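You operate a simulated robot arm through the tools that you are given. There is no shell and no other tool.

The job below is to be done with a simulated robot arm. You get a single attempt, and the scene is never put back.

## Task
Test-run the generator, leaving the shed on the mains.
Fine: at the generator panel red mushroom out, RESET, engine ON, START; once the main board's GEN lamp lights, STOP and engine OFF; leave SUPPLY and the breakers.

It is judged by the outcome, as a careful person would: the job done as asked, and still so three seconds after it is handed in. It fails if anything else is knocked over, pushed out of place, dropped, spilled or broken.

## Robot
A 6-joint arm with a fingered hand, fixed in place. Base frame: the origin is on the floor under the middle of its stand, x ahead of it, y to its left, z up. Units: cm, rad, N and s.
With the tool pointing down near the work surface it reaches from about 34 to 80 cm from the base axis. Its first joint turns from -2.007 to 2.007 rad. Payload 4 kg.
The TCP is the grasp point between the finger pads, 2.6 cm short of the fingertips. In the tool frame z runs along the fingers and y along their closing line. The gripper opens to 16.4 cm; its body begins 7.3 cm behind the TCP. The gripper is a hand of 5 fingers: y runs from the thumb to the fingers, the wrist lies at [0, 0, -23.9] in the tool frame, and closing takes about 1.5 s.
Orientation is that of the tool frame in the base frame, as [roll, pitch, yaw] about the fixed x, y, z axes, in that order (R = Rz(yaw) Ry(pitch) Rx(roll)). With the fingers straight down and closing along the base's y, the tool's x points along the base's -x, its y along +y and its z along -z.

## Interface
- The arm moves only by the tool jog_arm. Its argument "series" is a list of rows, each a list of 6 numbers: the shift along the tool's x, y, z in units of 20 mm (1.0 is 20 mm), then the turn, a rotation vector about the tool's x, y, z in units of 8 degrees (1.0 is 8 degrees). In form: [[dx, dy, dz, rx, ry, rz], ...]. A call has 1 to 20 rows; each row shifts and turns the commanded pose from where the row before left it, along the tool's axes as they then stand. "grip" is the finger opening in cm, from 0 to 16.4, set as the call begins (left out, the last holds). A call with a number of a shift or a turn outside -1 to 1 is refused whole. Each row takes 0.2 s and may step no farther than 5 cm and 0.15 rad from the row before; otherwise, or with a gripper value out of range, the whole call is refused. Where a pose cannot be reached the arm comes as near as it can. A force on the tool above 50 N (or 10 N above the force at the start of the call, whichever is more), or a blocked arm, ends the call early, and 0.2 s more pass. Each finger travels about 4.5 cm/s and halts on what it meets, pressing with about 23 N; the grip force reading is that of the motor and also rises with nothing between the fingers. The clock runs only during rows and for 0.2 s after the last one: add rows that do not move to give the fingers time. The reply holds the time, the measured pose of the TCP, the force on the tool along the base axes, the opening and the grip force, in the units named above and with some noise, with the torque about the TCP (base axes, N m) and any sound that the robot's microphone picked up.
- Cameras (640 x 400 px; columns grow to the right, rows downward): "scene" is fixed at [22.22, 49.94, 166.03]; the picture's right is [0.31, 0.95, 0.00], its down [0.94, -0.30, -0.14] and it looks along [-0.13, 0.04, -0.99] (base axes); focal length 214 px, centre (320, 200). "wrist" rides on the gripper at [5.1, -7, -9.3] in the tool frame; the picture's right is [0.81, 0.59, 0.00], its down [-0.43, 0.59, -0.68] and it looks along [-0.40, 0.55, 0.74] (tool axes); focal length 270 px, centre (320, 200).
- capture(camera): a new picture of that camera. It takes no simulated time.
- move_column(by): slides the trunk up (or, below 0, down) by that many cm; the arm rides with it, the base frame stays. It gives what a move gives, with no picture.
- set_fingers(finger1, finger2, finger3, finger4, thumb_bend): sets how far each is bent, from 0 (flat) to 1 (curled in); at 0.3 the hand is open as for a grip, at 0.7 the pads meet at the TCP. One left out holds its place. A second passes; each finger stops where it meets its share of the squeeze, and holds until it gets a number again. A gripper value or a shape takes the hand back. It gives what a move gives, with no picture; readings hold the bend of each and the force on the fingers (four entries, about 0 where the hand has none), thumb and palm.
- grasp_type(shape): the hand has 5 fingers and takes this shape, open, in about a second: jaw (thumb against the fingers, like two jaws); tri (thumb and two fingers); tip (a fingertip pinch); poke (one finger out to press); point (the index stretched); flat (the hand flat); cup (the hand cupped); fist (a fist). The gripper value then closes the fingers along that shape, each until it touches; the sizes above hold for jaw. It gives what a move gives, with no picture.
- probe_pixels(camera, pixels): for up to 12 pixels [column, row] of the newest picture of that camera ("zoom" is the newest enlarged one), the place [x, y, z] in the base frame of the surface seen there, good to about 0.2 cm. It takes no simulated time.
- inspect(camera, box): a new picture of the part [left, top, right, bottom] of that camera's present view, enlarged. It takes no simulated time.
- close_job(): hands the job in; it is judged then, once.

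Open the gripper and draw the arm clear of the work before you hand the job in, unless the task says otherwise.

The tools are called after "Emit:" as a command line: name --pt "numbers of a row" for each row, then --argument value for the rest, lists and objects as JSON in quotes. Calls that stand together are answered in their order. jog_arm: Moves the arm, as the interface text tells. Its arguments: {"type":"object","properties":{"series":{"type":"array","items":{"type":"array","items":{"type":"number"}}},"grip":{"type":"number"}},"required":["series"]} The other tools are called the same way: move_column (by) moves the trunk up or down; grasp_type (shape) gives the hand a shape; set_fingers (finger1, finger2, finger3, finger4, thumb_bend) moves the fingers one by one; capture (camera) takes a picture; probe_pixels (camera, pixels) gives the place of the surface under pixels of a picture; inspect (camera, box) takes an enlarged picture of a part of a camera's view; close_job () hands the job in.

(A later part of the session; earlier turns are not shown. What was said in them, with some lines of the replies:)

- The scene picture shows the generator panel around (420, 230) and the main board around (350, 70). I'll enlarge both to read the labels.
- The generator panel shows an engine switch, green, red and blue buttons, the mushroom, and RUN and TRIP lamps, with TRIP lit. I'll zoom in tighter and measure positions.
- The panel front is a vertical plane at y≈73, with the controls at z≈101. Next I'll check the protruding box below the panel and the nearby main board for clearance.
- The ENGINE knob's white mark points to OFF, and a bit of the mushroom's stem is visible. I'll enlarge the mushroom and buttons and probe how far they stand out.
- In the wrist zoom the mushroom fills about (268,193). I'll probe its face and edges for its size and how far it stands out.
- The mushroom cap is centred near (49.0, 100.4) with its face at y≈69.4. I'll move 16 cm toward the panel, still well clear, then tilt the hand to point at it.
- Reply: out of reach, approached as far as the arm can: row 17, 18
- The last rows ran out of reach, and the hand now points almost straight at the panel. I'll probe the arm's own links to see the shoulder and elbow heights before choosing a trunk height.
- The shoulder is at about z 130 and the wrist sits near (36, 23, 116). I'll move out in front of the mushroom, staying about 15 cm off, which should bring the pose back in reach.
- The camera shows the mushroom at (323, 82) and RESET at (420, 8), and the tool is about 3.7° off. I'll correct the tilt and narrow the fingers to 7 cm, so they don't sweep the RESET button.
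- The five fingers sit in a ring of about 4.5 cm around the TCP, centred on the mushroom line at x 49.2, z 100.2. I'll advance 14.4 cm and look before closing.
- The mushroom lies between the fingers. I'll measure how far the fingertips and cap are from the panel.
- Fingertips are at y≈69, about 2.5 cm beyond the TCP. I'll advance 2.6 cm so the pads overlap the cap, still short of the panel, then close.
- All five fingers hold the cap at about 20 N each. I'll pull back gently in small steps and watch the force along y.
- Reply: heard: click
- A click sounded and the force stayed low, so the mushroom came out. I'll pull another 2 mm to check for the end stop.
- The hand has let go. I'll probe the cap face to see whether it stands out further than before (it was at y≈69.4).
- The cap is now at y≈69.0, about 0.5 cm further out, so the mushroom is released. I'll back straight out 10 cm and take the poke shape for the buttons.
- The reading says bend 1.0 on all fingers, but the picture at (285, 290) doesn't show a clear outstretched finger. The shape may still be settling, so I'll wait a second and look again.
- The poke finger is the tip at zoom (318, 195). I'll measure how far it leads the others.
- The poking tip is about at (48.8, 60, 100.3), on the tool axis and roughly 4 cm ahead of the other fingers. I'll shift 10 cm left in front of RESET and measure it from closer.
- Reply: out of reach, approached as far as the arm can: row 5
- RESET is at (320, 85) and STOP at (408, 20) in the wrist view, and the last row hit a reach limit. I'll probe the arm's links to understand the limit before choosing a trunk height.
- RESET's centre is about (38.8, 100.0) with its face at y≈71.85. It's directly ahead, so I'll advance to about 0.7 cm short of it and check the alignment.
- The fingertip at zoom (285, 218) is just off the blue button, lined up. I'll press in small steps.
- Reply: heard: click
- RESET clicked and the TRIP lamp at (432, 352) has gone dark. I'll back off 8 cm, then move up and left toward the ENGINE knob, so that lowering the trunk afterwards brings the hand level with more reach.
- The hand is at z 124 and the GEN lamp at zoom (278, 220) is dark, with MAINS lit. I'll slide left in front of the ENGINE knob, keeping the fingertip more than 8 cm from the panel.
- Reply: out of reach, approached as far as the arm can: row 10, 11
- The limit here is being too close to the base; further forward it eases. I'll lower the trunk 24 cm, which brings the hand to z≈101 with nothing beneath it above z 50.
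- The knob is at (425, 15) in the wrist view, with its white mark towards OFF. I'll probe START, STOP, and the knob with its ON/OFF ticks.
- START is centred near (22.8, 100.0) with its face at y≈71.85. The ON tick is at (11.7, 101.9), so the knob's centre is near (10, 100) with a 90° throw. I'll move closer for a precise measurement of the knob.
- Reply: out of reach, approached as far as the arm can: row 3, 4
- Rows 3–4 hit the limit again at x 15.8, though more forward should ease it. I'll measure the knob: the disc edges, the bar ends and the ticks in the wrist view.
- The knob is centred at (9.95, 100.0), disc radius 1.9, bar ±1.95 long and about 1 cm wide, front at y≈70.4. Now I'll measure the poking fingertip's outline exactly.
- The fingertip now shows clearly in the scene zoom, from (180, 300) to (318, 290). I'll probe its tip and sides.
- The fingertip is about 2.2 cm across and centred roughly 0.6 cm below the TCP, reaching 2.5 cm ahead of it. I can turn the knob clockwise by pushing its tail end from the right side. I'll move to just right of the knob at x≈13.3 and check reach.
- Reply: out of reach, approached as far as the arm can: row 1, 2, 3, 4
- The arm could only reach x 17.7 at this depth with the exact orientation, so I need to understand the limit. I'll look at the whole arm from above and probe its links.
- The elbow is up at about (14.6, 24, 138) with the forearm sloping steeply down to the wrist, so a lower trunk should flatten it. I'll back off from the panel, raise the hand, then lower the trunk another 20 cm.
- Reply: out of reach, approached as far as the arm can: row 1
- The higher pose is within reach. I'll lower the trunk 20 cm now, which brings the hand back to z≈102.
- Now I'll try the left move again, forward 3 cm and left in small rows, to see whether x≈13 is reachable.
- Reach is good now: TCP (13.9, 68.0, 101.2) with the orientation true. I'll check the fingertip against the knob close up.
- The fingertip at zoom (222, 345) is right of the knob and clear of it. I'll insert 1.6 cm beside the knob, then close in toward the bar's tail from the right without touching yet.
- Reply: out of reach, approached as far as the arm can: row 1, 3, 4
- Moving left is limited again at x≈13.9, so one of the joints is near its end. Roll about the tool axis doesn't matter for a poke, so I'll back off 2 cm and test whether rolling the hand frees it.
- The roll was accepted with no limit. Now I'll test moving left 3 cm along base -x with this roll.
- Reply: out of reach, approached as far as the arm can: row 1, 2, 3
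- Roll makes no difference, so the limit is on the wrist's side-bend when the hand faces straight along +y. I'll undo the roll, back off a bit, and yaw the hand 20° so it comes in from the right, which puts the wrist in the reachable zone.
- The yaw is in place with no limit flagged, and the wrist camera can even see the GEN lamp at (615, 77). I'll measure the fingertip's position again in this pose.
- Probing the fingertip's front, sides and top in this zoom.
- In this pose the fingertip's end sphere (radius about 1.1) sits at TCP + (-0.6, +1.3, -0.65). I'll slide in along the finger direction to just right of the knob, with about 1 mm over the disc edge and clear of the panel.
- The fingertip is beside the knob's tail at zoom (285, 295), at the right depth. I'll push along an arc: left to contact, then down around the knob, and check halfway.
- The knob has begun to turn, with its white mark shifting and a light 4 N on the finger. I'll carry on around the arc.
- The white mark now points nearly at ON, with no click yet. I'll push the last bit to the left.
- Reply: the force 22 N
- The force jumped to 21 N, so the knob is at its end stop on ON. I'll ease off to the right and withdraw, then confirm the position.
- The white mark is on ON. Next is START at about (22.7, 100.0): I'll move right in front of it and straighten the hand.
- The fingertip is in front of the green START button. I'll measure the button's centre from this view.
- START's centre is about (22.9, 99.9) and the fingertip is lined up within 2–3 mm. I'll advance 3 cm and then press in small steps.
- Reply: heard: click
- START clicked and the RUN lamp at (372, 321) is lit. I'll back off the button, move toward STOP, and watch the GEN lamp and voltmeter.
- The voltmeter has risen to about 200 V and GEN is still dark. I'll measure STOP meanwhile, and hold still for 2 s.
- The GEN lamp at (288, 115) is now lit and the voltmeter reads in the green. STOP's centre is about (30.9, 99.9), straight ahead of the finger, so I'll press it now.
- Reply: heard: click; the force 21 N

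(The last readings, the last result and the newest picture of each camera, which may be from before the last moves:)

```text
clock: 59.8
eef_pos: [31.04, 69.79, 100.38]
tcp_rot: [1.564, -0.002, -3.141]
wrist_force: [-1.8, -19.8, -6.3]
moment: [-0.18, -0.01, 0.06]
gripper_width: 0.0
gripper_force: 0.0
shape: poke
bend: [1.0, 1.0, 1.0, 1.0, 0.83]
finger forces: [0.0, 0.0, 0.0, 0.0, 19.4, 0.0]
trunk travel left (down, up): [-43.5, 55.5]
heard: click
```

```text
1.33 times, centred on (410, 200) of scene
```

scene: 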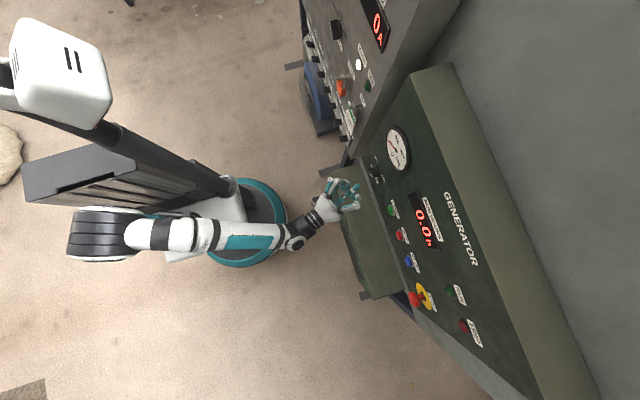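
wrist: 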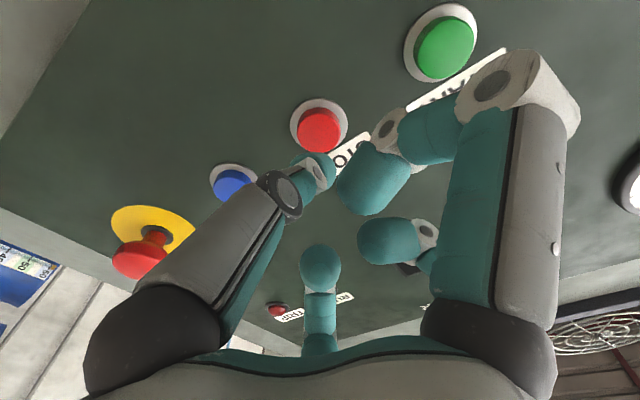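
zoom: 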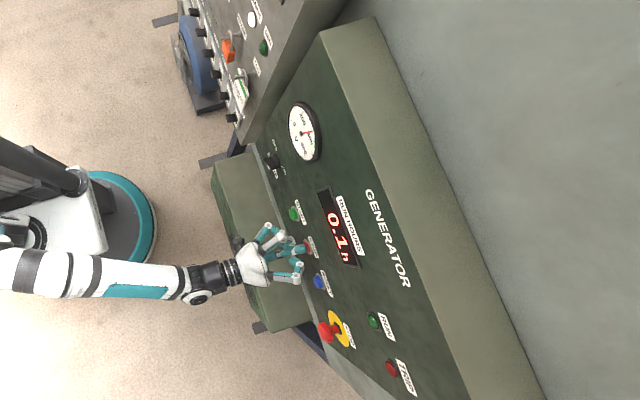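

STOP clicked: RUN and GEN are off and the run-hours read 0.1. I'll back off, move left to the ENGINE knob, and yaw the hand 20° as before.

Emit:
jog_arm --pt "0 0 -0.5 0 0 0" --pt "0 0 -1 0 0 0" --pt "0 -0.1 -0.4 0 0 0" --pt "0.97 0 0 0 0 0" --pt "0.97 0 0 0 0 0" --pt "0.97 0 0 0 0 0" --pt "0.97 0 0 0 0 0" --pt "0.97 0 0 0 0 0" --pt "0.97 0 0 0 0 0" --pt "0.97 0 0 0 0 0" --pt "0.97 0 0 0 0 0" --pt "0 0 0 0 1 0" --pt "0 0 0 0 1 0" --pt "0 0 0 0 0.5 0" --pt "0 0 0 0 0 0"

Emit:
capture --camera "wrist"

Emit:
inspect --camera "scene" --box '[350, 150, 410, 200]'

```text
clock: 63.0
eef_pos: [15.54, 66.21, 100.37]
tcp_rot: [1.564, 0.001, -2.789]
wrist_force: [-0.3, 0.8, 0.2]
moment: [0.0, 0.0, 0.0]
gripper_width: 0.01
gripper_force: 0.0
shape: poke
bend: [1.0, 1.0, 1.0, 1.0, 0.83]
finger forces: [0.0, 0.0, 0.0, 0.0, 0.1, 0.0]
trunk travel left (down, up): [-43.5, 55.5]
```

```text
taken
```

wrist: 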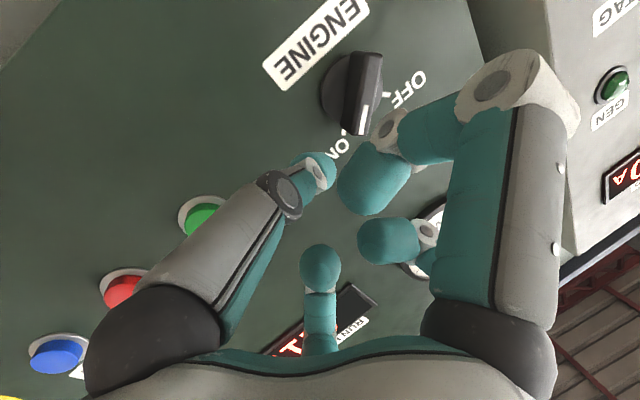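

```text
8.00 times, centred on (380, 175) of scene
```

zoom: 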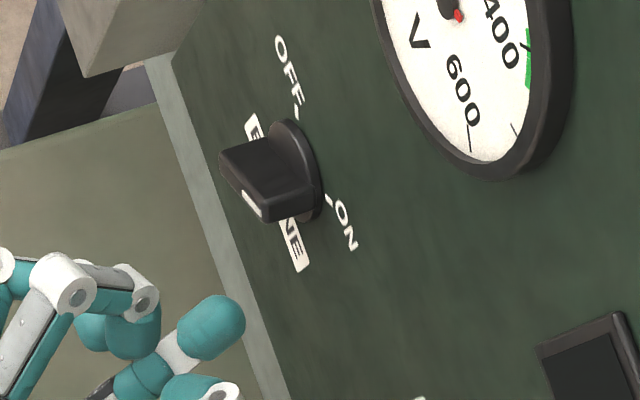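

The knob still points to ON and I'm at the same stand-off as before. I'll slide in right of the knob, slightly low this time, so I can push the pointer end back up and over to OFF.

Emit:
jog_arm --pt "0.057 -0.037 0.408 0 0 0" --pt "0.057 -0.037 0.408 0 0 0" --pt "0.057 -0.037 0.408 0 0 0" --pt "0.057 -0.037 0.408 0 0 0" --pt "0.055 -0.037 0.38 0 0 0" --pt "0 0 0 0 0 0"

Emit:
inspect --camera "scene" --box '[360, 155, 400, 190]'

```text
clock: 64.4
eef_pos: [13.41, 69.71, 99.9]
tcp_rot: [1.565, 0.002, -2.791]
wrist_force: [0.0, 0.1, -0.7]
moment: [0.0, 0.01, 0.0]
gripper_width: 0.0
gripper_force: 0.1
shape: poke
bend: [1.0, 1.0, 1.0, 1.0, 0.83]
finger forces: [0.1, 0.0, 0.0, 0.0, 0.0, 0.1]
trunk travel left (down, up): [-43.5, 55.5]
```

```text
11.43 times, centred on (380, 172) of scene
```

zoom: 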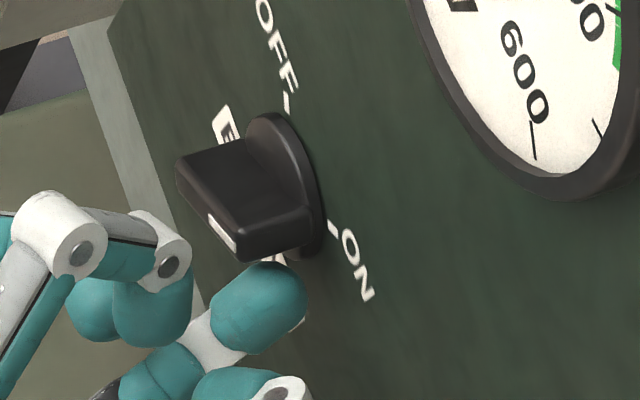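

The finger is just below-right of the pointer end. I'll push up and around the arc toward OFF, checking partway.

Emit:
jog_arm --pt "0.249 0.05 0.091 0 0 0" --pt "0.164 0.18 0.06 0 0 0" --pt "0.005 0.315 0 0 0 0" --pt "0.113 0.325 0.041 0 0 0" --pt "0.207 0.265 0.076 0 0 0" --pt "0 0 0 0 0 0"

Emit:
inspect --camera "scene" --box '[360, 155, 400, 190]'

Emit:
capture --camera "wrist"

```text
clock: 65.8
eef_pos: [11.96, 69.54, 102.15]
tcp_rot: [1.565, 0.002, -2.791]
wrist_force: [1.0, 0.4, 1.2]
moment: [-0.02, -0.01, -0.03]
gripper_width: 0.01
gripper_force: 0.0
shape: poke
bend: [1.0, 1.0, 1.0, 1.0, 0.83]
finger forces: [0.0, 0.1, 0.0, 0.0, 1.1, 0.1]
trunk travel left (down, up): [-43.5, 55.5]
```

```text
11.43 times, centred on (380, 172) of scene
```

zoom: 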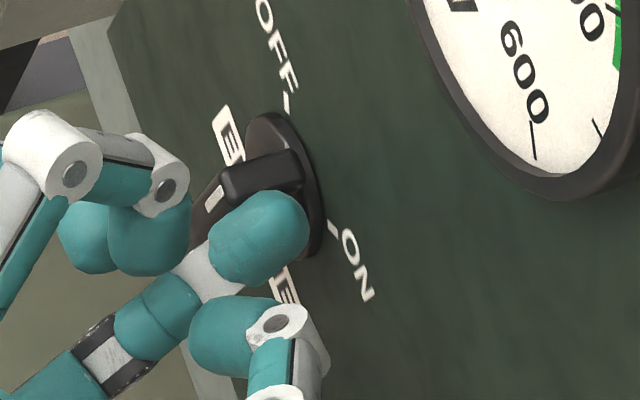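

```text
taken
```

wrist: 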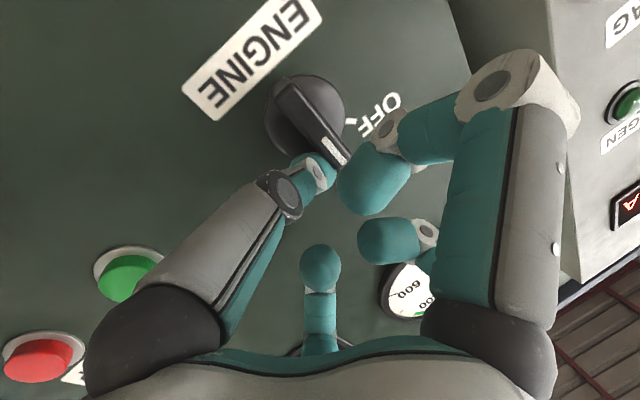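

The pointer has turned to about straight up. I'll continue left around the arc to OFF.

Emit:
jog_arm --pt "0.286 0.19 0.12 0 0 0" --pt "0.188 0.06 0.08 0 0 0" --pt "0.164 0.01 0.07 0 0 0" --pt "0 0 0 0 0 0"

Emit:
inspect --camera "scene" --box '[360, 155, 400, 190]'

Emit:
capture --camera "wrist"

```text
clock: 66.8
eef_pos: [10.61, 69.81, 102.76]
tcp_rot: [1.563, 0.002, -2.791]
wrist_force: [2.2, 0.3, 0.3]
moment: [0.0, -0.02, 0.01]
gripper_width: 0.0
gripper_force: 0.0
shape: poke
bend: [1.0, 1.0, 1.0, 1.0, 0.83]
finger forces: [0.0, 0.0, 0.1, 0.0, 2.0, 0.1]
trunk travel left (down, up): [-43.5, 55.5]
```

```text
11.43 times, centred on (380, 172) of scene
```

zoom: 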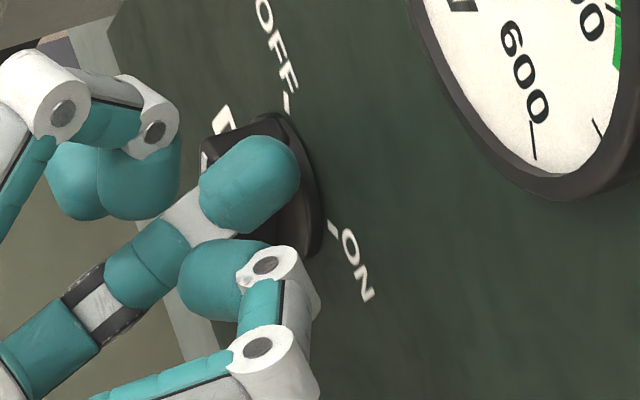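

```text
taken
```

wrist: 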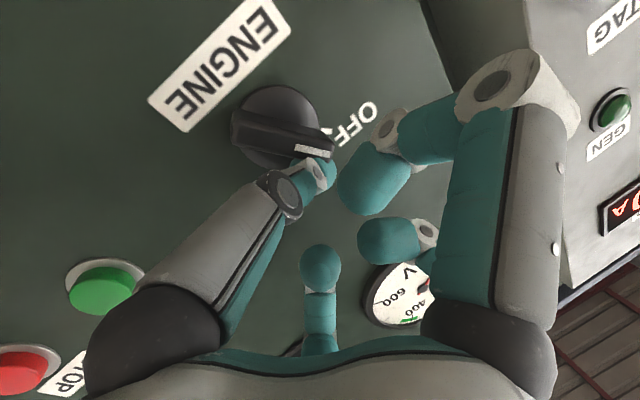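

The pointer is close to OFF but only 2 N is felt, so it isn't at its stop yet. I'll push further left in small steps until the force rises.

Emit:
jog_arm --pt "0.15 -0.02 0.055 0 0 0" --pt "0.1 -0.03 0.036 0 0 0" --pt "0 0 0 0 0 0"

Emit:
inspect --camera "wrist" --box '[180, 50, 420, 200]'

```text
clock: 67.6
eef_pos: [10.06, 69.8, 102.8]
tcp_rot: [1.56, 0.001, -2.791]
wrist_force: [5.3, -0.8, 3.4]
moment: [0.01, -0.08, -0.06]
gripper_width: 0.0
gripper_force: 0.0
shape: poke
bend: [1.0, 1.0, 1.0, 1.0, 0.83]
finger forces: [0.0, 0.1, 0.1, 0.1, 7.2, 0.0]
trunk travel left (down, up): [-43.5, 55.5]
```

```text
2.67 times, centred on (300, 125) of wrist
```

zoom: 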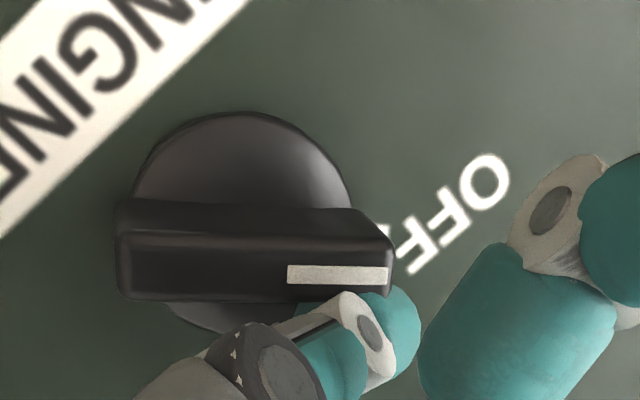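

The force has risen to 7 N and the mark is at OFF. One more small push will confirm the end stop.

Emit:
jog_arm --pt "0.06 -0.06 0.02 0 0 0" --pt "0.03 -0.03 0.01 0 0 0" --pt "0 0 0 0 0 0"

Emit:
inspect --camera "wrist" --box '[180, 50, 420, 200]'

```text
clock: 68.4
eef_pos: [10.05, 69.73, 102.94]
tcp_rot: [1.56, 0.0, -2.792]
wrist_force: [22.0, 1.8, 17.9]
moment: [0.12, -0.19, -0.17]
gripper_width: 0.0
gripper_force: 0.0
shape: poke
bend: [1.0, 1.0, 1.0, 1.0, 0.8]
finger forces: [0.1, 0.0, 0.0, 0.1, 26.9, 0.0]
trunk travel left (down, up): [-43.5, 55.5]
```

```text
2.67 times, centred on (300, 125) of wrist
```

zoom: 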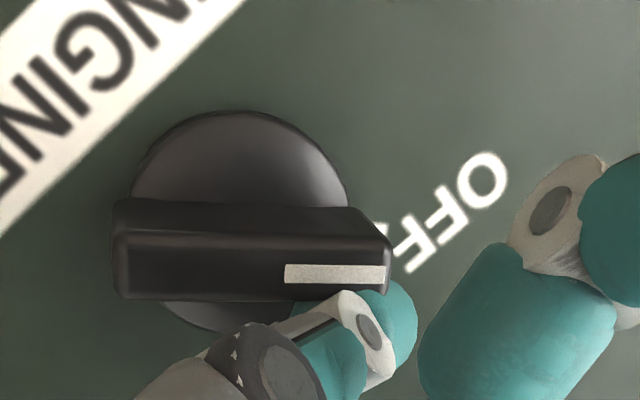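

27 N with no further movement, so the knob is at its OFF stop. I'll ease off up and to the right, then withdraw well clear.

Emit:
jog_arm --pt "-0.25 0.2 -0.08 0 0 0" --pt "-0.1 0.05 -0.6 0 0 0" --pt "0 0 -1 0 0 0" --pt "0 0 -1 0 0 0" --pt "0 0 -1 0 0 0" --pt "-1 0 -0.3 0 0 0" --pt "-1 0 -0.3 0 0 0" --pt "-1 0 -0.3 0 0 0" --pt "-1 0 -0.3 0 0 0" --pt "-1 0 -0.3 0 0 0" --pt "0 0 0 0 0 0"

Emit:
capture --camera "scene"

Emit:
inspect --camera "scene" --box '[360, 145, 420, 245]'

Emit:
inspect --camera "scene" --box '[300, 0, 400, 150]'

```text
clock: 70.8
eef_pos: [23.5, 63.59, 102.92]
tcp_rot: [1.562, 0.001, -2.791]
wrist_force: [0.9, 0.8, 0.3]
moment: [-0.01, 0.01, -0.01]
gripper_width: 0.0
gripper_force: 0.0
shape: poke
bend: [1.0, 1.0, 1.0, 1.0, 0.83]
finger forces: [0.1, 0.1, 0.1, 0.0, 0.1, 0.1]
trunk travel left (down, up): [-43.5, 55.5]
```

```text
taken
```

scene: 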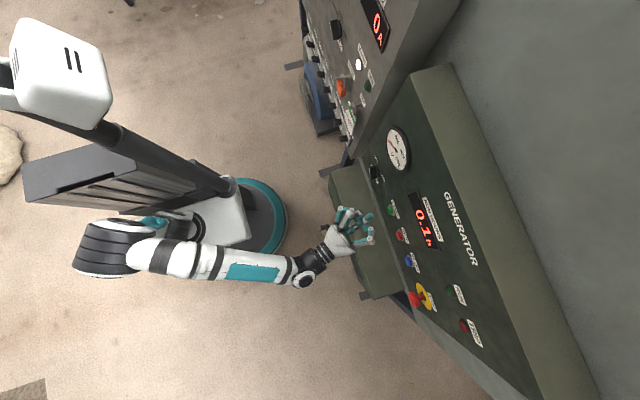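

```text
4.00 times, centred on (390, 195) of scene
```

zoom: 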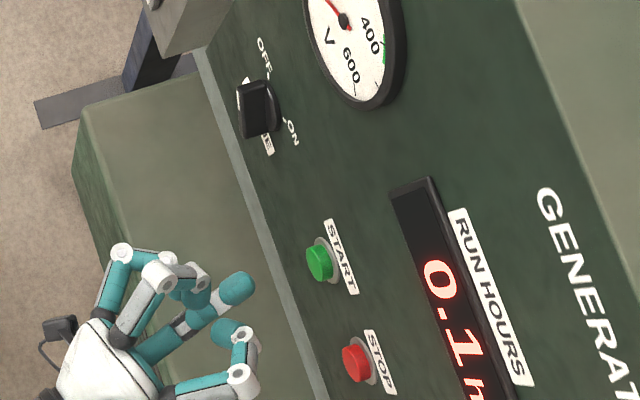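

```text
2.67 times, centred on (350, 75) of scene
```

zoom: 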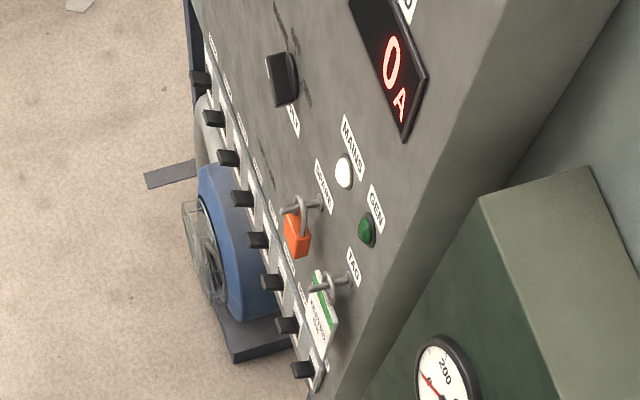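

The knob appears back at OFF, MAINS is lit, GEN is off and the main board is untouched. I'll compare the knob with its starting picture and check the mushroom and lamps.

Emit:
inspect --camera "scene" --box '[362, 155, 394, 185]'

Emit:
inspect --camera "scene" --box '[390, 240, 490, 350]'

```text
13.33 times, centred on (378, 170) of scene
```

zoom: 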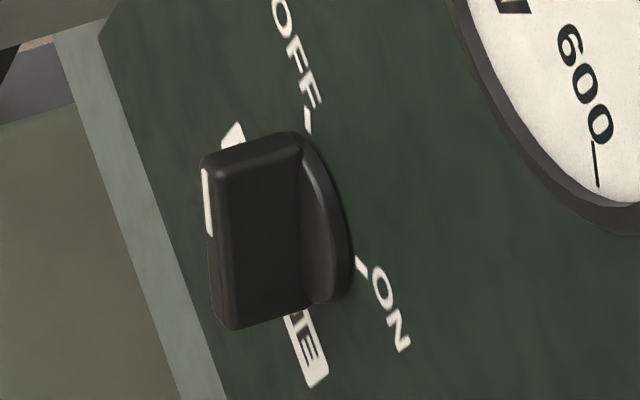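

```text
3.64 times, centred on (440, 295) of scene
```

zoom: 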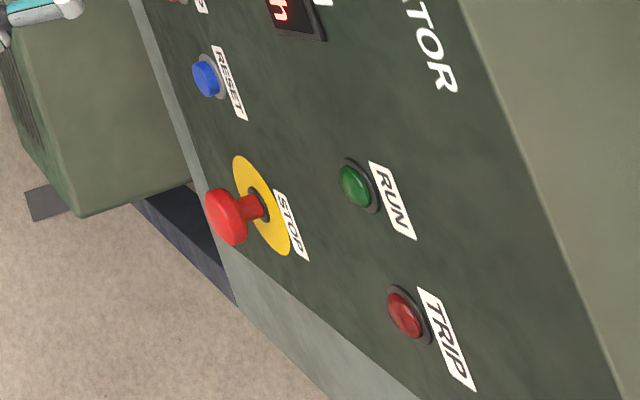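

The knob matches its starting OFF picture, the mushroom is out, and RUN and TRIP are dark. I'll draw the arm back from the panel and then open the hand.

Emit:
jog_arm --pt "-0.74 0 -0.88 0 0 0" --pt "-0.74 0 -0.88 0 0 0" --pt "-0.74 0 -0.88 0 0 0" --pt "-0.74 0 -0.88 0 0 0" --pt "-0.74 0 -0.88 0 0 0" --pt "-0.74 0 -0.88 0 0 0" --pt "-0.74 0 -0.88 0 0 0" --pt "0 0 0 0 0 0"

Emit:
grasp_type --shape "jaw"

Emit:
capture --camera "scene"

```text
clock: 72.6
eef_pos: [37.49, 55.67, 102.87]
tcp_rot: [1.562, 0.001, -2.791]
wrist_force: [0.0, 0.0, 0.4]
moment: [-0.01, -0.03, -0.04]
gripper_width: 0.01
gripper_force: 0.0
shape: poke
bend: [1.0, 1.0, 1.0, 1.0, 0.83]
finger forces: [0.0, 0.0, 0.1, 0.0, 0.0, 0.1]
trunk travel left (down, up): [-43.5, 55.5]
```

```text
clock: 73.5
eef_pos: [37.51, 55.65, 102.81]
tcp_rot: [1.564, 0.002, -2.79]
wrist_force: [-0.5, -0.1, 0.1]
moment: [-0.01, -0.02, -0.02]
gripper_width: 16.38
gripper_force: 0.0
shape: jaw
bend: [0.3, 0.3, 0.3, 0.3, 0.3]
finger forces: [0.0, 0.1, 0.0, 0.1, 0.1, 0.1]
trunk travel left (down, up): [-43.5, 55.5]
```

```text
taken
```

scene: 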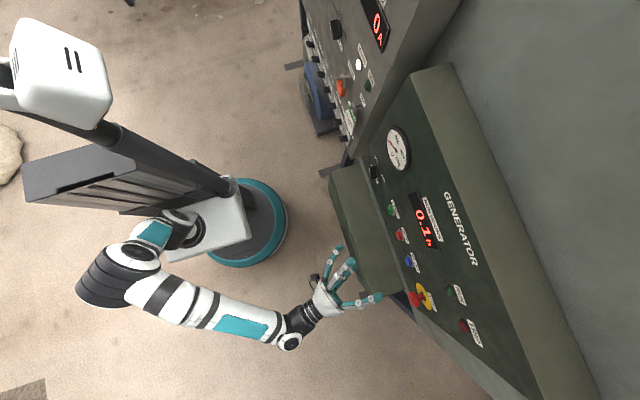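

The hand is open and well clear of the panel. The generator is stopped with ENGINE OFF, GEN and RUN are dark, MAINS is lit, and SUPPLY and the breakers haven't been touched, so I'm handing the job in.

Emit:
close_job

```text
The job is handed in.
```

The generator test run is done and handed in, and the shed stayed on the mains throughout. I don't have the judging result yet.

1. **Mushroom:** I pulled the red mushroom out. It clicked and now stands about 0.5 cm further out.
2. **RESET:** pressing it turned the TRIP lamp off.
3. **Start:** with the engine switch at ON, I pressed START and the RUN lamp lit. The voltmeter rose to about 400 V, then the main board's GEN lamp lit.
4. **Stop:** I pressed STOP, and the RUN and GEN lamps went out. I then turned the engine switch back to OFF until it hit its end stop, and it matches its starting position.

The run-hours counter now reads 0.1 h. The MAINS lamp is still lit, and I did not touch SUPPLY, the breakers, the padlock or the tag. The hand is open and clear of the panel, though the trunk is still 44 cm lower than where it started.
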